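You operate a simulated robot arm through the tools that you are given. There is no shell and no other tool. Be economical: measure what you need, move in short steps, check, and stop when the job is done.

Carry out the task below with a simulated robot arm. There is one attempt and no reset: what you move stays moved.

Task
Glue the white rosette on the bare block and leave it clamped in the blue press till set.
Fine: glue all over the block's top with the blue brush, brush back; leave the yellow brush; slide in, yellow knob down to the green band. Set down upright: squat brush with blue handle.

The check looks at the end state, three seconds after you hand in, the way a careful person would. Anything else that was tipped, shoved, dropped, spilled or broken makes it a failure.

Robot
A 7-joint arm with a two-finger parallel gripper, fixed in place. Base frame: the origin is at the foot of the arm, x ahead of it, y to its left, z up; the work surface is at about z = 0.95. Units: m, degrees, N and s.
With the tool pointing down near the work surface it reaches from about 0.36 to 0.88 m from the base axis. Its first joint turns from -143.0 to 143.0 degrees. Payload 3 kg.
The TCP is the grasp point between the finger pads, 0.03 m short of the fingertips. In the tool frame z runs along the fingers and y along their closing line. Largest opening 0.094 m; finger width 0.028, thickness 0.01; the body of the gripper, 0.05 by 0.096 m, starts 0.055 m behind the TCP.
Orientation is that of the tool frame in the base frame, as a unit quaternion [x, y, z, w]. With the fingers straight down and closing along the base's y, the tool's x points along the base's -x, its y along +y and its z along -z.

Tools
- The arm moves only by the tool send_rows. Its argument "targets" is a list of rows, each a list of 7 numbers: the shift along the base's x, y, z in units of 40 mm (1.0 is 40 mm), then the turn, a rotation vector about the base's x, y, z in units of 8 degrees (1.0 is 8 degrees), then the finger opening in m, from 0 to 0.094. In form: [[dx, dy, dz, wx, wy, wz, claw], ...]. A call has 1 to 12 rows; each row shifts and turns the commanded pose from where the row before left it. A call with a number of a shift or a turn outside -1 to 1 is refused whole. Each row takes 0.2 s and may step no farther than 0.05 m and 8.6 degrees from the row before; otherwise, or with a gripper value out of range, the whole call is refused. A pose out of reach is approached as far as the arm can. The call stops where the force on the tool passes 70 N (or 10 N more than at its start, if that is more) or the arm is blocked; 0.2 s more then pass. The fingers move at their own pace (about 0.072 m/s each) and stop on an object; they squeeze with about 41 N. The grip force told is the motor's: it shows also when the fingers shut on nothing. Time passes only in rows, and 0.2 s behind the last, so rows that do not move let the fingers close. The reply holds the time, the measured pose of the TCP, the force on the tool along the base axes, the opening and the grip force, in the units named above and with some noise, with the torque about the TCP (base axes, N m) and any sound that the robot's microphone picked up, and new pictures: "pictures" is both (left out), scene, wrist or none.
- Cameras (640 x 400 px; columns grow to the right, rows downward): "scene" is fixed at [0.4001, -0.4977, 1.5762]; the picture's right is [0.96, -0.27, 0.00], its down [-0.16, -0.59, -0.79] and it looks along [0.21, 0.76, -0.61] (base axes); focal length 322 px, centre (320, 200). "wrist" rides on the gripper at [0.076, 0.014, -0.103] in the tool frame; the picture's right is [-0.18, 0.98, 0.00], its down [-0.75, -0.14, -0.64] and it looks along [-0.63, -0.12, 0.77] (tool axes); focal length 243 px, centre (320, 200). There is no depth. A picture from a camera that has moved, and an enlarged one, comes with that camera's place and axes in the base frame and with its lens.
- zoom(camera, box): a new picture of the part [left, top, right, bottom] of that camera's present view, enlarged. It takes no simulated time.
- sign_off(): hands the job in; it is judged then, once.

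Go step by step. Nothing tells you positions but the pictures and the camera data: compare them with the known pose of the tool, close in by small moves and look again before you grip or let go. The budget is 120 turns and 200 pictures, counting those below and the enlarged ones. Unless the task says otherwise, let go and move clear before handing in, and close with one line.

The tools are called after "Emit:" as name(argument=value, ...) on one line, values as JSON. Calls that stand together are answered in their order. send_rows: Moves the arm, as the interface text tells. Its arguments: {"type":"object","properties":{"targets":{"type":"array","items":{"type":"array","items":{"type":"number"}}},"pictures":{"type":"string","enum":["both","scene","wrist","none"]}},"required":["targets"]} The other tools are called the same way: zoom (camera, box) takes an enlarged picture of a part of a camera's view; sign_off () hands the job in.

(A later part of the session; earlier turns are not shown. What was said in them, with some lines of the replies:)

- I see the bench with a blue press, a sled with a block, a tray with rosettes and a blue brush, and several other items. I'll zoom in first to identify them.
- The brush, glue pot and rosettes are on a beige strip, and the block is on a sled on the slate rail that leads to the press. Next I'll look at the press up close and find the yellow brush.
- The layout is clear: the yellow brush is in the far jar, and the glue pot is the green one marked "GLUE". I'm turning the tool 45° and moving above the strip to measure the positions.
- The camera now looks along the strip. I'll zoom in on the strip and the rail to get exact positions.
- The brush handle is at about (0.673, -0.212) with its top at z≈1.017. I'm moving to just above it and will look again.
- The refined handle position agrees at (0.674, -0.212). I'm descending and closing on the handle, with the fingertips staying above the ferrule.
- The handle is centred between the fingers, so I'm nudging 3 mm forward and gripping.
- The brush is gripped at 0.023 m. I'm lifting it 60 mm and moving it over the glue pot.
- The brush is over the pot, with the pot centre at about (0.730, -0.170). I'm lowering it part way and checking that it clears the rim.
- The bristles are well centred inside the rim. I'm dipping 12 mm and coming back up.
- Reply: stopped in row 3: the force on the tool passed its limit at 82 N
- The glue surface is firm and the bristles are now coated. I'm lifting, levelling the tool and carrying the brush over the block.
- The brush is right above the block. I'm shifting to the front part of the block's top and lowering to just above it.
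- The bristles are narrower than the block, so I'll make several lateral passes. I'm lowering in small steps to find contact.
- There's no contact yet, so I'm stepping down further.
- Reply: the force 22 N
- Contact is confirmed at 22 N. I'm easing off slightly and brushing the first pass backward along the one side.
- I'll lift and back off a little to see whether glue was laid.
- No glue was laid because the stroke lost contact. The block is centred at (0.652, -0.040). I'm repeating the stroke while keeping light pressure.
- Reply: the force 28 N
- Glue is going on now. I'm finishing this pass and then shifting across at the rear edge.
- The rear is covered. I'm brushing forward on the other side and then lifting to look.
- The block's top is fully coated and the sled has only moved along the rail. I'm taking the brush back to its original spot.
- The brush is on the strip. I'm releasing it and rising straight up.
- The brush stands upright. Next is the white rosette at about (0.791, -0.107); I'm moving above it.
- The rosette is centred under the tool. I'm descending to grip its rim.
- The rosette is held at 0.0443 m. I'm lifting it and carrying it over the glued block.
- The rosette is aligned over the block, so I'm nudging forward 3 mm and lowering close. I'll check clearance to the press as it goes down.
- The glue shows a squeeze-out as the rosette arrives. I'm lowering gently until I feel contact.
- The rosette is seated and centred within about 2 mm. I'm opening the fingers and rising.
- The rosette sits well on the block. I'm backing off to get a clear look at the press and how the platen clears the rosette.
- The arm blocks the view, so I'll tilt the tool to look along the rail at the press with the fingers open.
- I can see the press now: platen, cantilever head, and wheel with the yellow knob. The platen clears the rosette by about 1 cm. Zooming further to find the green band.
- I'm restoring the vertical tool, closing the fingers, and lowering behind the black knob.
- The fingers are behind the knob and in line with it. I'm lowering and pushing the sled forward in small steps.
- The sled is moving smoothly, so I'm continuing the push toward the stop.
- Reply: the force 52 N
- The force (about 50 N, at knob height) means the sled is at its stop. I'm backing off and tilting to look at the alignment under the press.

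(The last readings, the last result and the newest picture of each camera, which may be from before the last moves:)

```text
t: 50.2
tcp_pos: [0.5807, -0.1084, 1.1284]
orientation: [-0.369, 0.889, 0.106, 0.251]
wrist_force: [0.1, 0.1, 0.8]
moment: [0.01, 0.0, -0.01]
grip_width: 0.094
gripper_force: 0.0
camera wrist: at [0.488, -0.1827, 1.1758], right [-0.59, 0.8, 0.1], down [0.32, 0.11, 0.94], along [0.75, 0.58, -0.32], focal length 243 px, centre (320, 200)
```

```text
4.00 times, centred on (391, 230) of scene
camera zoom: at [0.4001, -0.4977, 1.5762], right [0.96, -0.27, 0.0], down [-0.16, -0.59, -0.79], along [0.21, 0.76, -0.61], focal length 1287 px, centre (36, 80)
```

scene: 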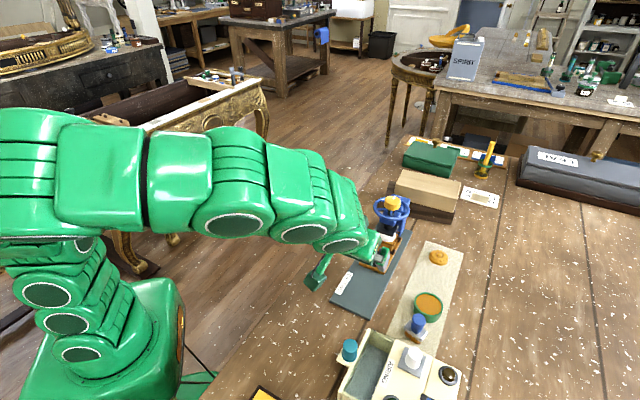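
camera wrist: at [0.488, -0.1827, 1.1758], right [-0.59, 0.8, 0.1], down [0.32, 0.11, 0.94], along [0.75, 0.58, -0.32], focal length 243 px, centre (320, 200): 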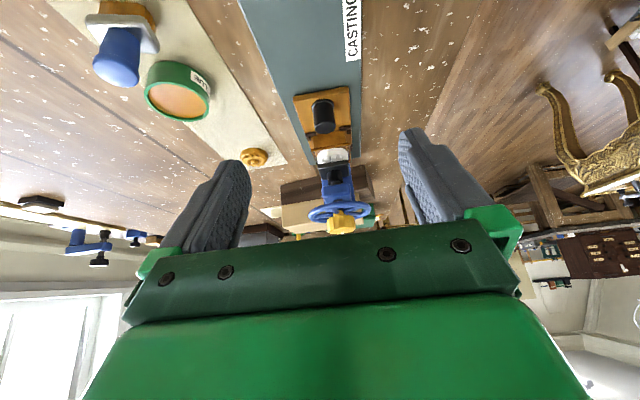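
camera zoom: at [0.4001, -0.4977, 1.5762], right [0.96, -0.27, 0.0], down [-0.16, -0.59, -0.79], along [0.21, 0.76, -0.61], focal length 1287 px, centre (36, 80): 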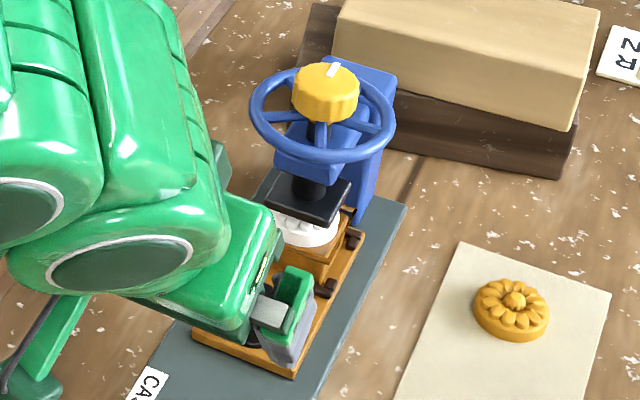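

The rosette sits directly beneath the platen. Next I'll go above the yellow knob, at about (0.729, 0.037) with its top at z≈1.11.

Emit:
send_rows(targets=[[0, 0, 0.5, -0.7, 0.7, 0, 0.08], [0, 0, 0.5, -0.7, 0.7, 0, 0.08], [0, 0, 0.5, -0.7, 0.7, 0, 0.08], [0, 0, 0.5, -0.7, 0.7, 0, 0.08], [0.72, 0.71, 0, 0, 0, 0, 0.08], [0.72, 0.71, 0, 0, 0, 0, 0.08], [0.72, 0.71, 0, 0, 0, 0, 0.08], [0.72, 0.71, 0, 0, 0, 0, 0.08], [0.72, 0.71, 0, 0, 0, 0, 0.08], [0, 0, 0, 0, 0, 0, 0.08]])

Emit:
zoom(camera="wrist", box=[240, 60, 400, 240])

Emit:
zoom(camera="scene", box=[346, 170, 436, 270])

```text
t: 52.4
tcp_pos: [0.7283, 0.0294, 1.2072]
orientation: [-0.383, 0.924, 0.001, -0.002]
wrist_force: [0.7, 0.3, -0.5]
moment: [-0.01, 0.02, 0.01]
grip_width: 0.0797
gripper_force: 0.0
camera wrist: at [0.6644, -0.0131, 1.3115], right [-0.56, 0.83, 0.0], down [0.63, 0.43, 0.64], along [0.53, 0.36, -0.77], focal length 243 px, centre (320, 200)
```

scene: 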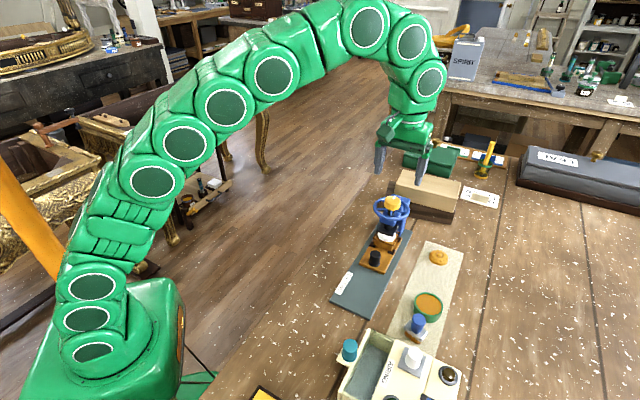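
wrist: 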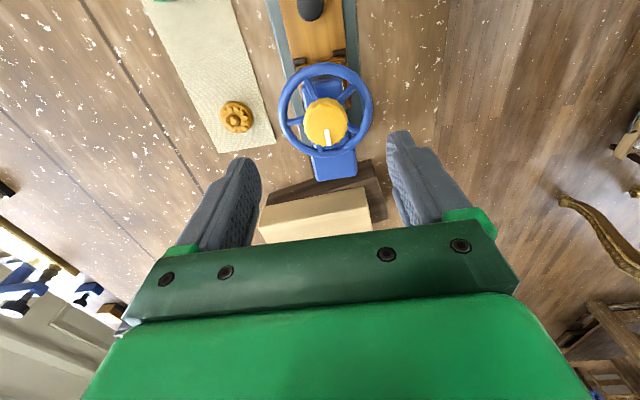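

```text
2.22 times, centred on (320, 150) of wrist
camera zoom: at [0.6644, -0.0131, 1.3115], right [-0.56, 0.83, 0.0], down [0.63, 0.43, 0.64], along [0.53, 0.36, -0.77], focal length 539 px, centre (320, 311)
```

zoom: 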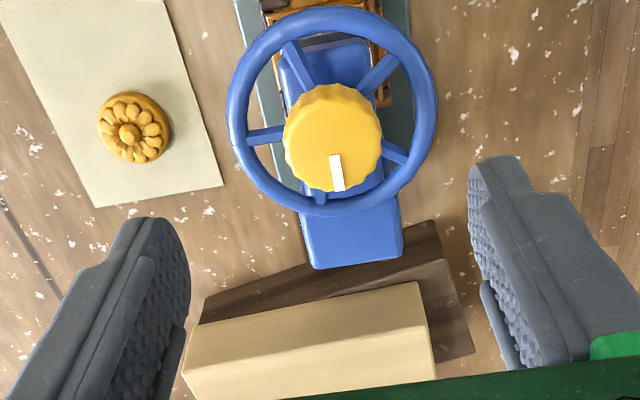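

```text
4.00 times, centred on (391, 220) of scene
camera zoom: at [0.4001, -0.4977, 1.5762], right [0.96, -0.27, 0.0], down [-0.16, -0.59, -0.79], along [0.21, 0.76, -0.61], focal length 1287 px, centre (36, 120)
```

zoom: 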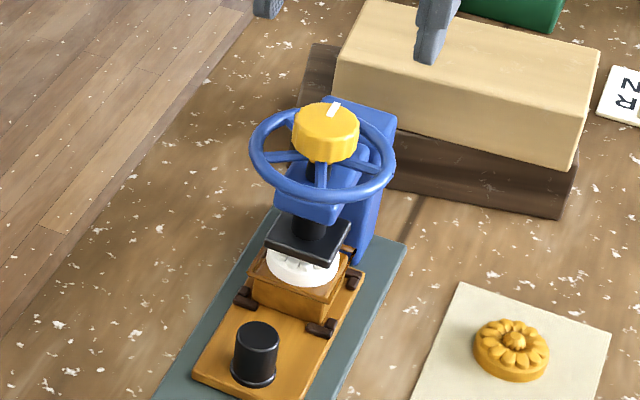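

The knob's top is at about (0.730, 0.038, 1.109). I'm lowering above it with a narrower opening and checking alignment.

Emit:
send_rows(targets=[[0.04, 0.2, -0.4, 0, 0, 0, 0.062], [0, 0, -0.8, 0, 0, 0, 0.062], [0, 0, -0.3, 0, 0, 0, 0.062], [0, 0, 0, 0, 0, 0, 0.062]], pictures="none")

Emit:
zoom(camera="wrist", box=[240, 60, 400, 240])

Emit:
zoom(camera="scene", box=[356, 160, 426, 240])

```text
t: 53.4
tcp_pos: [0.7283, 0.0384, 1.1474]
orientation: [-0.383, 0.924, 0.001, -0.002]
wrist_force: [0.0, 0.4, -0.5]
moment: [-0.01, 0.03, 0.03]
grip_width: 0.062
gripper_force: 0.0
```

```text
2.22 times, centred on (320, 150) of wrist
camera zoom: at [0.6639, -0.0051, 1.2515], right [-0.56, 0.83, 0.0], down [0.63, 0.43, 0.64], along [0.53, 0.36, -0.77], focal length 539 px, centre (320, 311)
```

zoom: 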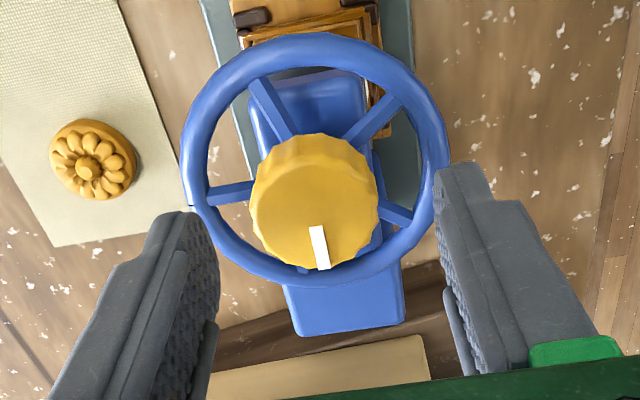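

```text
5.00 times, centred on (391, 200) of scene
camera zoom: at [0.4001, -0.4977, 1.5762], right [0.96, -0.27, 0.0], down [-0.16, -0.59, -0.79], along [0.21, 0.76, -0.61], focal length 1609 px, centre (-35, 200)
```

zoom: 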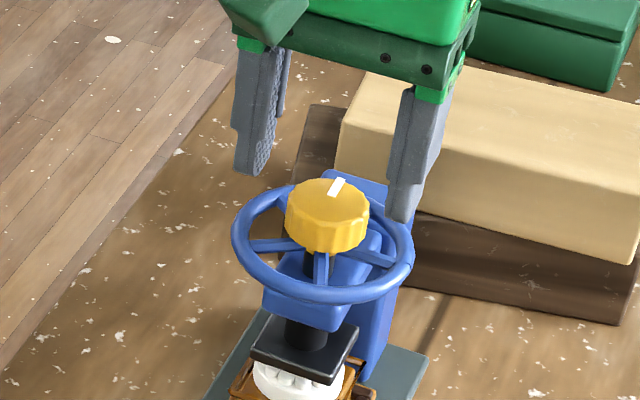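

The knob is centred between the fingers. I'm lowering around it while staying above the wheel rim.

Emit:
send_rows(targets=[[0, 0, 0, 0, 0, 0, 0.054], [0.02, -0.02, -0.25, 0, 0, 0, 0.054], [0, 0, -0.2, 0, 0, 0, 0.054], [0, 0, 0, 0, 0, 0, 0.054]], pictures="none")

Emit:
zoom(camera="wrist", box=[240, 80, 400, 240])

Emit:
zoom(camera="scene", box=[356, 160, 426, 240])

```text
t: 54.4
tcp_pos: [0.7281, 0.0378, 1.1291]
orientation: [-0.383, 0.924, 0.001, -0.002]
wrist_force: [-1.2, -0.5, -0.3]
moment: [0.01, 0.03, 0.04]
grip_width: 0.0538
gripper_force: 0.1
```

```text
2.50 times, centred on (320, 160) of wrist
camera zoom: at [0.665, -0.0054, 1.2335], right [-0.56, 0.83, 0.0], down [0.64, 0.43, 0.64], along [0.53, 0.36, -0.77], focal length 606 px, centre (320, 300)
```

zoom: 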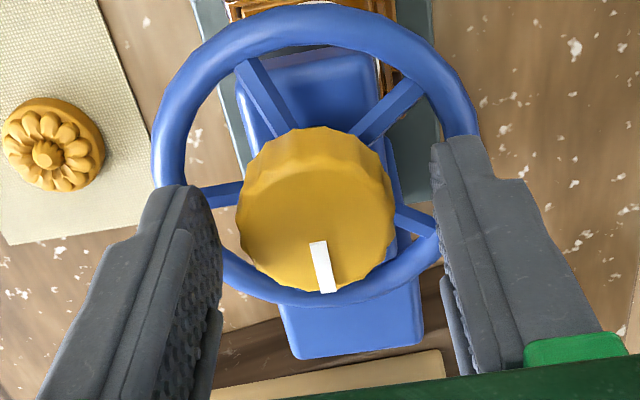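

```text
5.00 times, centred on (391, 200) of scene
camera zoom: at [0.4001, -0.4977, 1.5762], right [0.96, -0.27, 0.0], down [-0.16, -0.59, -0.79], along [0.21, 0.76, -0.61], focal length 1609 px, centre (-35, 200)
```

zoom: 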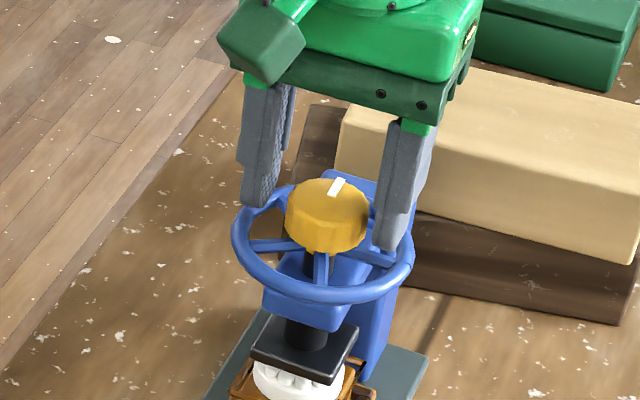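

Emit:
send_rows(targets=[[0, 0, -0.1, 0, 0, 0, 0.054], [0, 0, 0, 0, 0, 0, 0.045], [0, 0, 0, 0, 0, 0, 0.025], [0, 0, 0, 0, 0, 0, 0.025], [0, 0, 0, 0, 0, 0, 0.025]], pictures="none")

Emit:
zoom(camera="wrist", box=[240, 80, 400, 240])

Emit:
zoom(camera="scene", box=[356, 170, 426, 250])

```text
t: 55.6
tcp_pos: [0.7297, 0.0377, 1.1267]
orientation: [-0.382, 0.924, 0.0, -0.001]
wrist_force: [18.9, -15.6, -1.5]
moment: [-0.69, -0.76, -0.04]
grip_width: 0.0369
gripper_force: 44.9
```

```text
2.50 times, centred on (320, 160) of wrist
camera zoom: at [0.6659, -0.0059, 1.2294], right [-0.56, 0.83, 0.0], down [0.63, 0.43, 0.64], along [0.53, 0.36, -0.77], focal length 606 px, centre (320, 300)
```

zoom: 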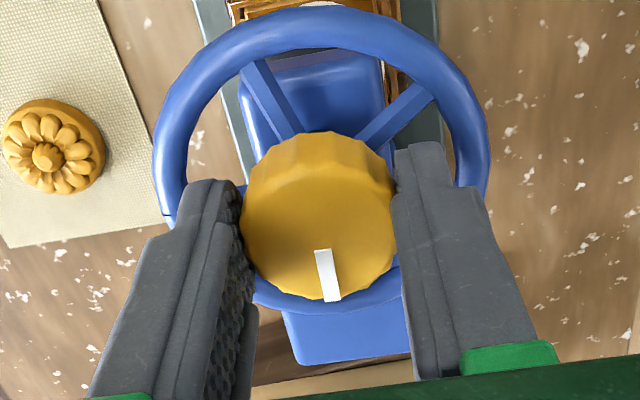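

```text
5.00 times, centred on (391, 210) of scene
camera zoom: at [0.4001, -0.4977, 1.5762], right [0.96, -0.27, 0.0], down [-0.16, -0.59, -0.79], along [0.21, 0.76, -0.61], focal length 1609 px, centre (-35, 150)
```

zoom: 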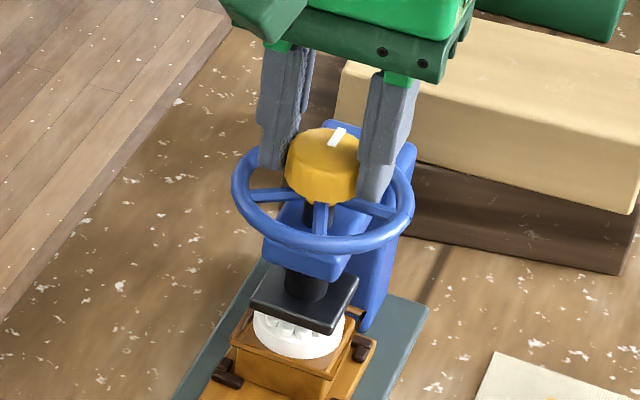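

The knob is gripped. I'm relieving the side load and trying a clockwise turn of 16°.

Emit:
send_rows(targets=[[0.025, -0.022, 0, 0, 0, 0, 0.025], [0, 0, 0, 0, 0, -0.5, 0.025], [0, 0, 0, 0, 0, -0.5, 0.025], [0, 0, 0, 0, 0, -0.5, 0.025], [0, 0, 0, 0, 0, -0.5, 0.025], [0, 0, 0, 0, 0, 0, 0.025]], pictures="none")

Emit:
zoom(camera="scene", box=[356, 170, 426, 250])

```text
t: 57.0
tcp_pos: [0.7296, 0.0372, 1.1254]
orientation: [-0.25, 0.968, 0.002, -0.002]
wrist_force: [16.0, -7.6, -6.0]
moment: [-0.58, -0.57, 0.01]
grip_width: 0.0368
gripper_force: 44.8
```

```text
5.00 times, centred on (391, 210) of scene
camera zoom: at [0.4001, -0.4977, 1.5762], right [0.96, -0.27, 0.0], down [-0.16, -0.59, -0.79], along [0.21, 0.76, -0.61], focal length 1609 px, centre (-35, 150)
```

zoom: 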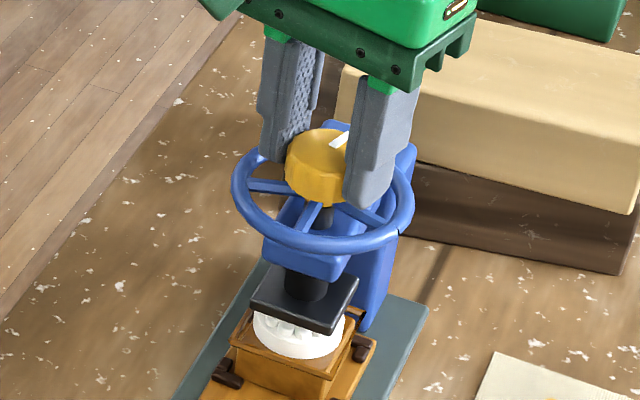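

The wheel turns freely and pulls downward, so clockwise lowers it. I'm continuing the turn and following it down.

Emit:
send_rows(targets=[[0.02, -0.012, -0.01, 0, 0, -1, 0.025], [0, 0, -0.006, 0, 0, -1, 0.025], [0, 0, -0.006, 0, 0, -1, 0.025], [0, 0, -0.006, 0, 0, -1, 0.025], [0, 0, -0.006, 0, 0, -1, 0.025], [0, 0, -0.006, 0, 0, -1, 0.025], [0, 0, 0, 0, 0, 0, 0.025]], pictures="none")

Emit:
zoom(camera="scene", box=[356, 170, 426, 250])

```text
t: 58.6
tcp_pos: [0.7294, 0.0379, 1.1235]
orientation: [0.165, 0.986, 0.002, -0.001]
wrist_force: [-17.6, 35.4, -18.6]
moment: [0.37, 1.29, 0.07]
grip_width: 0.037
gripper_force: 45.3
```

```text
5.00 times, centred on (391, 210) of scene
camera zoom: at [0.4001, -0.4977, 1.5762], right [0.96, -0.27, 0.0], down [-0.16, -0.59, -0.79], along [0.21, 0.76, -0.61], focal length 1609 px, centre (-35, 150)
```

zoom: 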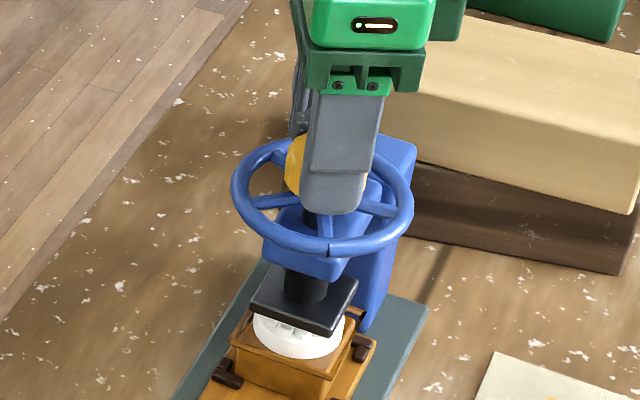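

Emit:
send_rows(targets=[[-0.01, 0.035, -0.022, 0, 0, 0, 0.025], [0, 0, -0.008, 0, 0, -1, 0.025], [0, 0, -0.008, 0, 0, -1, 0.025], [0, 0, -0.008, 0, 0, -1, 0.025], [0, 0, 0, 0, 0, 0, 0.025]], pictures="none")

Emit:
zoom(camera="scene", box=[356, 170, 426, 250])

```text
t: 59.8
tcp_pos: [0.7324, 0.0389, 1.1223]
orientation: [0.366, 0.931, 0.002, 0.0]
wrist_force: [14.5, 37.8, -6.6]
moment: [0.53, -0.25, 0.07]
grip_width: 0.0368
gripper_force: 45.1
```

```text
5.00 times, centred on (391, 210) of scene
camera zoom: at [0.4001, -0.4977, 1.5762], right [0.96, -0.27, 0.0], down [-0.16, -0.59, -0.79], along [0.21, 0.76, -0.61], focal length 1609 px, centre (-35, 150)
```

zoom: 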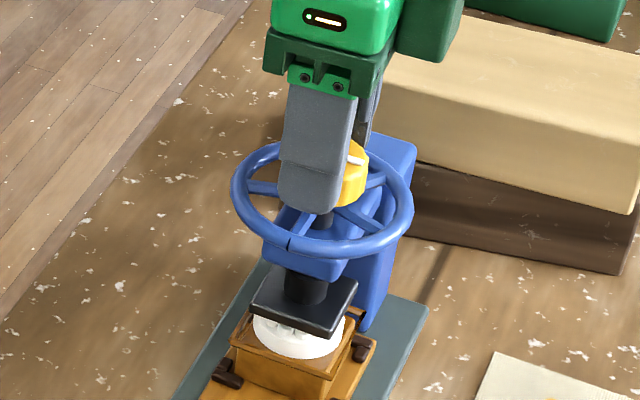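

Emit:
zoom(camera="scene", box=[370, 195, 414, 245])

Emit:
send_rows(targets=[[0.01, 0.04, -0.005, 0, 0, 0, 0.025], [0, 0, 0, 0, 0, 0, 0.025]], pictures="wrist")

```text
8.00 times, centred on (392, 220) of scene
camera zoom: at [0.4001, -0.4977, 1.5762], right [0.96, -0.27, 0.0], down [-0.16, -0.59, -0.79], along [0.21, 0.76, -0.61], focal length 2574 px, centre (-256, 40)
```

zoom: 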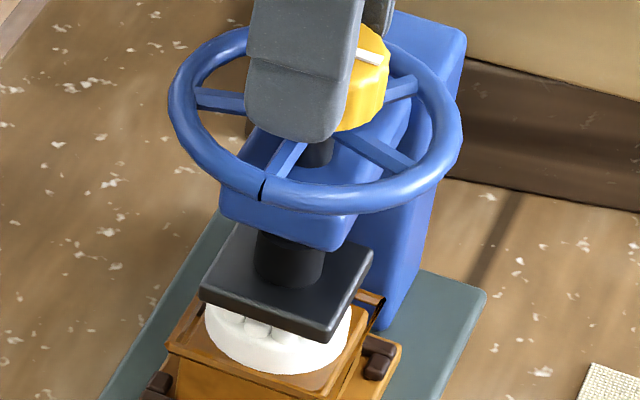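

```text
t: 60.4
tcp_pos: [0.731, 0.0402, 1.1222]
orientation: [0.367, 0.93, 0.002, 0.001]
wrist_force: [20.4, 18.7, 1.4]
moment: [0.21, -0.24, -0.01]
grip_width: 0.0369
gripper_force: 44.8
camera wrist: at [0.6841, 0.1025, 1.2263], right [0.81, 0.59, 0.0], down [0.45, -0.62, 0.64], along [0.38, -0.52, -0.77], focal length 243 px, centre (320, 200)
```

wrist: 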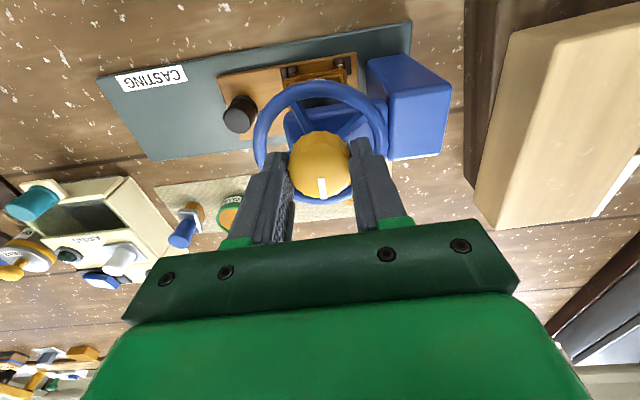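

The knob isn't slipping in the grip. I'm continuing clockwise.

Emit:
send_rows(targets=[[0.02, 0.02, -0.006, 0, 0, -1, 0.025], [0, 0, -0.007, 0, 0, -1, 0.025], [0, 0, -0.007, 0, 0, -1, 0.025], [0, 0, -0.007, 0, 0, -1, 0.025], [0, 0, -0.007, 0, 0, -1, 0.025], [0, 0, 0, 0, 0, 0, 0.025]], pictures="none")

Emit:
zoom(camera="scene", box=[370, 195, 414, 245])

```text
t: 61.8
tcp_pos: [0.7326, 0.04, 1.1204]
orientation: [0.663, 0.748, 0.002, 0.0]
wrist_force: [14.3, -5.6, 3.6]
moment: [-0.24, -0.03, 0.04]
grip_width: 0.0369
gripper_force: 45.3
```

```text
8.00 times, centred on (392, 220) of scene
camera zoom: at [0.4001, -0.4977, 1.5762], right [0.96, -0.27, 0.0], down [-0.16, -0.59, -0.79], along [0.21, 0.76, -0.61], focal length 2574 px, centre (-256, 40)
```

zoom: 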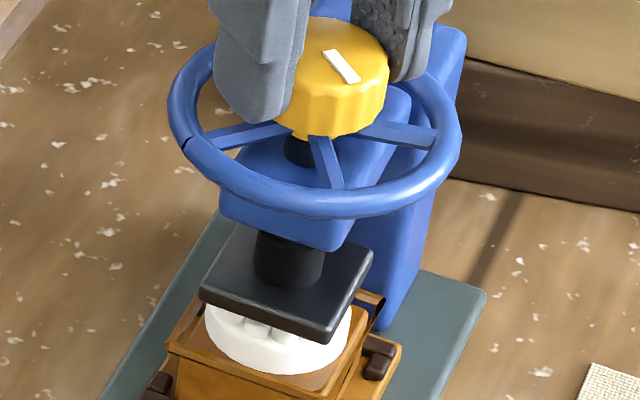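

The knob has dropped about 6 mm over 128° without slipping, though the platen hasn't visibly moved yet. I'm continuing.

Emit:
send_rows(targets=[[0.015, 0, -0.008, 0, 0, -1, 0.025], [0, 0, -0.008, 0, 0, -1, 0.025], [0, 0, -0.008, 0, 0, -1, 0.025], [0, 0, -0.008, 0, 0, -1, 0.025], [0, 0, -0.008, 0, 0, -1, 0.025], [0, 0, 0, 0, 0, 0, 0.025]], pictures="none")

Emit:
zoom(camera="scene", box=[370, 195, 414, 245])

```text
t: 63.2
tcp_pos: [0.7331, 0.0396, 1.1186]
orientation: [0.879, 0.477, 0.002, 0.001]
wrist_force: [26.6, -32.7, 10.5]
moment: [-0.69, -0.34, 0.06]
grip_width: 0.0369
gripper_force: 44.6
```

```text
8.00 times, centred on (392, 220) of scene
camera zoom: at [0.4001, -0.4977, 1.5762], right [0.96, -0.27, 0.0], down [-0.16, -0.59, -0.79], along [0.21, 0.76, -0.61], focal length 2574 px, centre (-256, 40)
```

zoom: 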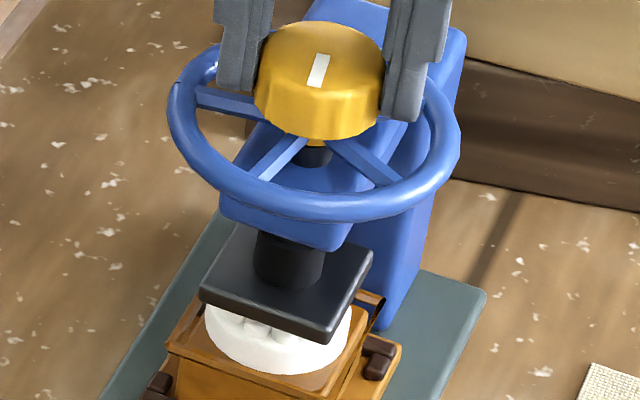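

Emit:
send_rows(targets=[[0.025, -0.03, 0, 0, 0, -1, 0.025], [0, 0, -0.007, 0, 0, -1, 0.025], [0, 0, -0.007, 0, 0, -1, 0.025], [0, 0, -0.007, 0, 0, -1, 0.025], [0, 0, 0, 0, 0, 0, 0.025]], pictures="scene")

Emit:
zoom(camera="scene", box=[370, 195, 414, 245])

```text
t: 64.4
tcp_pos: [0.7331, 0.0388, 1.1192]
orientation: [0.977, 0.216, 0.001, 0.0]
wrist_force: [20.9, -18.1, 10.2]
moment: [-0.07, -0.44, 0.03]
grip_width: 0.0367
gripper_force: 45.0
```

scene: 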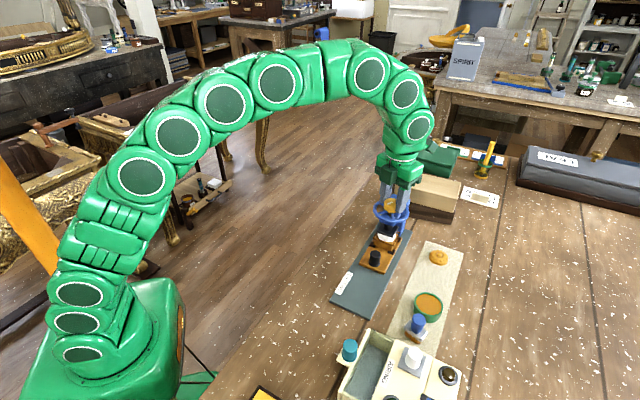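

```text
8.00 times, centred on (392, 220) of scene
camera zoom: at [0.4001, -0.4977, 1.5762], right [0.96, -0.27, 0.0], down [-0.16, -0.59, -0.79], along [0.21, 0.76, -0.61], focal length 2574 px, centre (-256, 40)
```

zoom: 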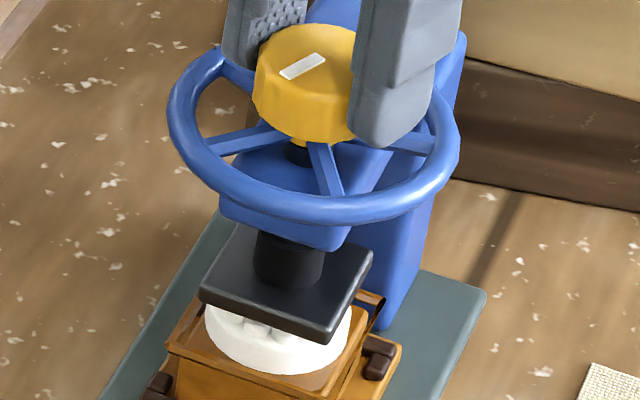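

Emit:
send_rows(targets=[[0.02, -0.015, 0, 0, 0, -1, 0.025], [0, 0, -0.005, 0, 0, -1, 0.025], [0, 0, -0.005, 0, 0, -1, 0.025], [0, 0, -0.005, 0, 0, -1, 0.025], [0, 0, 0, 0, 0, 0, 0.025]], pictures="none")

Emit:
zoom(camera="scene", box=[370, 195, 414, 245])

```text
t: 65.6
tcp_pos: [0.7335, 0.0393, 1.1192]
orientation: [0.997, 0.078, 0.001, 0.002]
wrist_force: [0.4, -21.1, 5.2]
moment: [-0.36, 0.02, 0.03]
grip_width: 0.0375
gripper_force: 28.5
out of reach, approached as far as the arm can: row 3, 4
```

```text
8.00 times, centred on (392, 220) of scene
camera zoom: at [0.4001, -0.4977, 1.5762], right [0.96, -0.27, 0.0], down [-0.16, -0.59, -0.79], along [0.21, 0.76, -0.61], focal length 2574 px, centre (-256, 40)
```

zoom: 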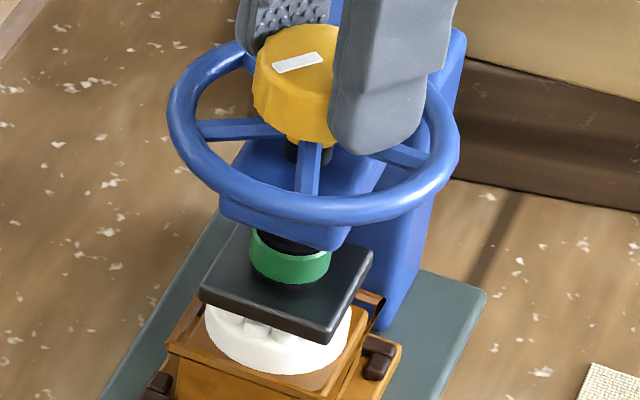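

The green band has appeared on the press collar, so the screw is at its mark. I'm zooming closely before I release.

Emit:
zoom(camera="scene", box=[378, 212, 406, 242])

Emit:
send_rows(targets=[[0, 0, 0, 0, 0, 0, 0.025], [0, 0, 0, 0, 0, 0, 0.025]], pictures="none")

```text
13.33 times, centred on (392, 227) of scene
camera zoom: at [0.4001, -0.4977, 1.5762], right [0.96, -0.27, 0.0], down [-0.16, -0.59, -0.79], along [0.21, 0.76, -0.61], focal length 4290 px, centre (-640, -160)
```

zoom: 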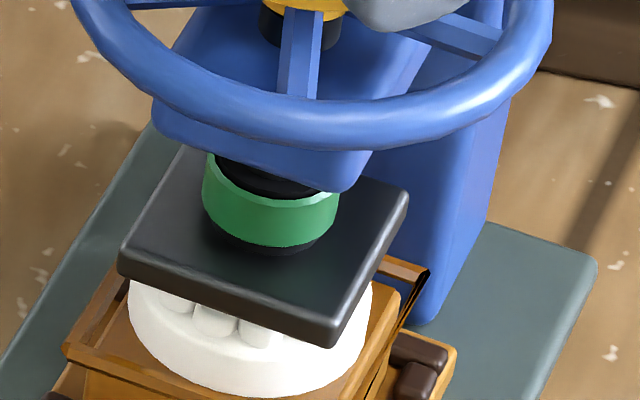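

```text
t: 66.2
tcp_pos: [0.7344, 0.0388, 1.1178]
orientation: [0.997, 0.079, 0.001, 0.001]
wrist_force: [-0.4, -20.3, 4.9]
moment: [-0.09, 0.13, 0.06]
grip_width: 0.0369
gripper_force: 44.7
```

The green band is clearly showing and the platen is on the rosette. I'm releasing the knob and rising.

Emit:
send_rows(targets=[[0, 0, 0, 0, 0, 0, 0.045], [0, 0, 0, 0, 0, 0, 0.054], [0, 0, 0, 0, 0, 0, 0.054], [0, 0, 0.4, 0, 0, 0, 0.054], [0, 0, 0.8, 0, 0, 0, 0.054], [0, 0, 0.8, 0, 0, 0, 0.054], [0, 0, 0, 0, 0, 0, 0.054]], pictures="scene")

Emit:
zoom(camera="scene", box=[366, 185, 416, 245])

```text
t: 67.8
tcp_pos: [0.7244, 0.0426, 1.1441]
orientation: [0.997, 0.081, 0.002, 0.0]
wrist_force: [-0.4, 0.9, -0.6]
moment: [0.02, -0.01, -0.01]
grip_width: 0.0539
gripper_force: 0.1
out of reach, approached as far as the arm can: row 4, 5, 6
```

scene: 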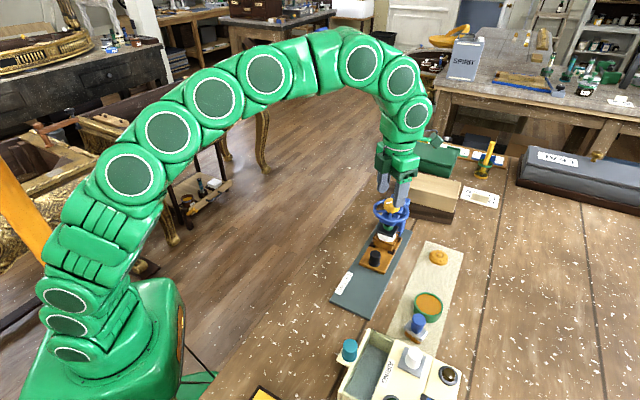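

```text
6.67 times, centred on (391, 215) of scene
camera zoom: at [0.4001, -0.4977, 1.5762], right [0.96, -0.27, 0.0], down [-0.16, -0.59, -0.79], along [0.21, 0.76, -0.61], focal length 2145 px, centre (-153, 100)
```

zoom: 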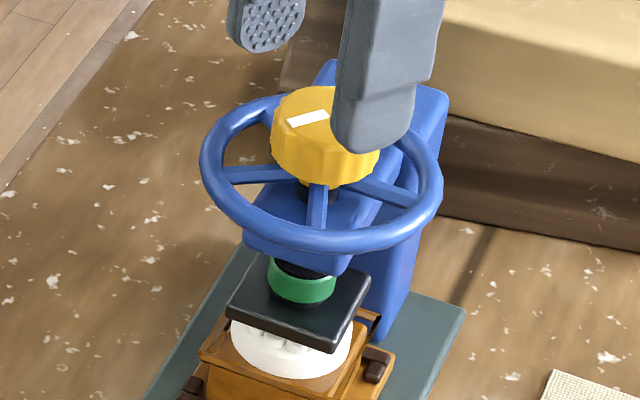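

The band stays green after release. I'm unwinding the wrist while rising and then moving clear.

Emit:
send_rows(targets=[[0, 0, 0.3, 0, 0, 1, 0.06], [0, 0, 0.5, 0, 0, 1, 0.06], [0, 0, 0.7, 0, 0, 1, 0.06], [0, 0, 0.8, 0, 0, 1, 0.06], [-0.4, 0, 0.8, 0, 0, 1, 0.06], [-0.8, 0, 0.3, 0, 0, 1, 0.06], [-0.9, 0, 0, 0, 0, 1, 0.06], [-0.9, 0, 0, 0, 0, 1, 0.06], [-0.9, 0, 0, 0, 0, 1, 0.06], [0, 0, 0, 0, 0, 0, 0.06]])

Emit:
zoom(camera="scene", box=[330, 185, 480, 345])

Emit:
zoom(camera="scene", box=[366, 185, 416, 245])

```text
t: 70.0
tcp_pos: [0.5662, 0.042, 1.2661]
orientation: [0.76, 0.65, 0.002, 0.001]
wrist_force: [0.2, -0.2, 0.5]
moment: [-0.01, 0.02, -0.01]
grip_width: 0.0598
gripper_force: 0.1
out of reach, approached as far as the arm can: row 5
camera wrist: at [0.5914, 0.116, 1.3695], right [0.94, -0.33, 0.0], down [-0.26, -0.72, 0.64], along [-0.21, -0.6, -0.77], focal length 243 px, centre (320, 200)
```

scene: 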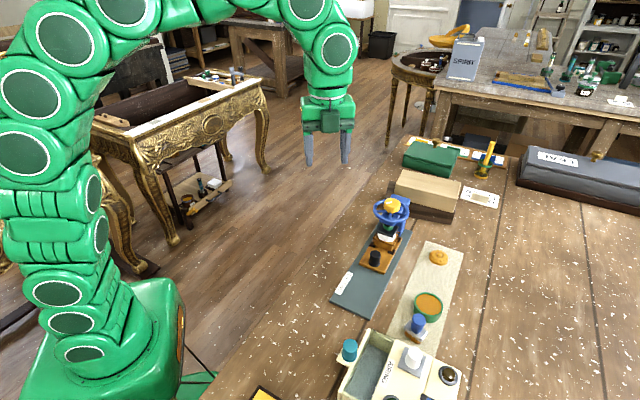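
wrist: 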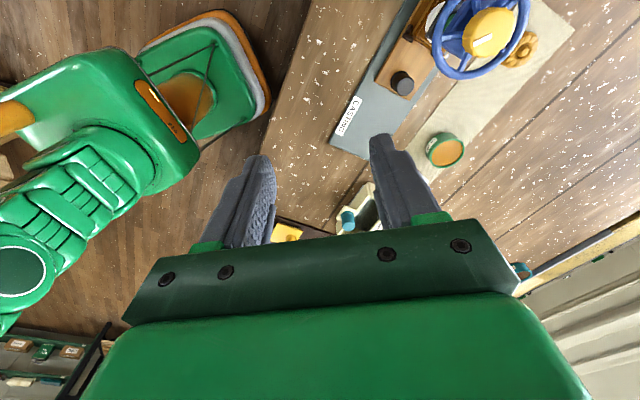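

```text
2.50 times, centred on (405, 265) of scene
camera zoom: at [0.4001, -0.4977, 1.5762], right [0.96, -0.27, 0.0], down [-0.16, -0.59, -0.79], along [0.21, 0.76, -0.61], focal length 804 px, centre (108, 38)
```

zoom: 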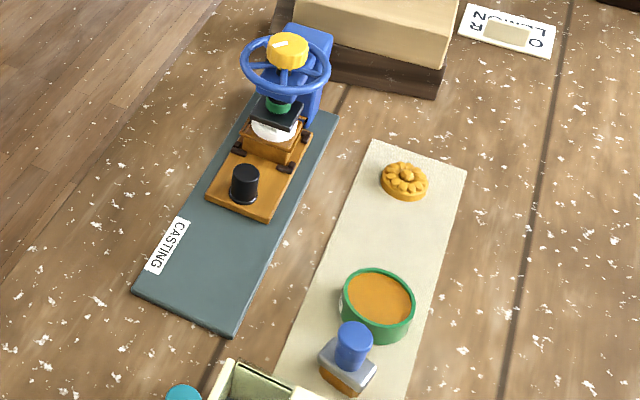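

```text
6.67 times, centred on (391, 215) of scene
camera zoom: at [0.4001, -0.4977, 1.5762], right [0.96, -0.27, 0.0], down [-0.16, -0.59, -0.79], along [0.21, 0.76, -0.61], focal length 2145 px, centre (-153, 100)
```

zoom: 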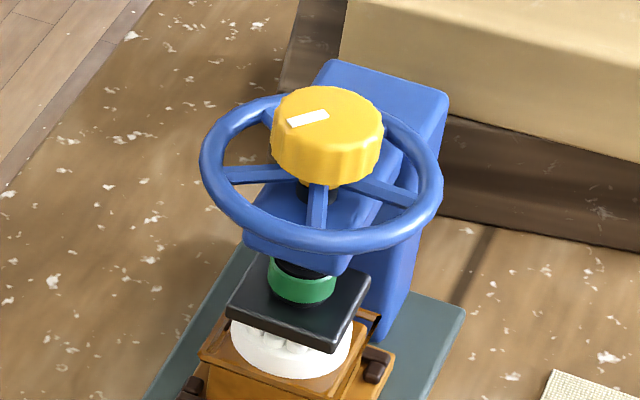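

The rosette is clamped under the platen with the green band showing. The brush is upright in its place, everything else looks undisturbed, and the arm is clear, so I'm handing in.

Emit:
sign_off()

```text
The job is handed in.
```

The white rosette is glued on the block and clamped in the blue press with the green band showing. The blue brush is back upright, the yellow brush is untouched, and the job is handed in.
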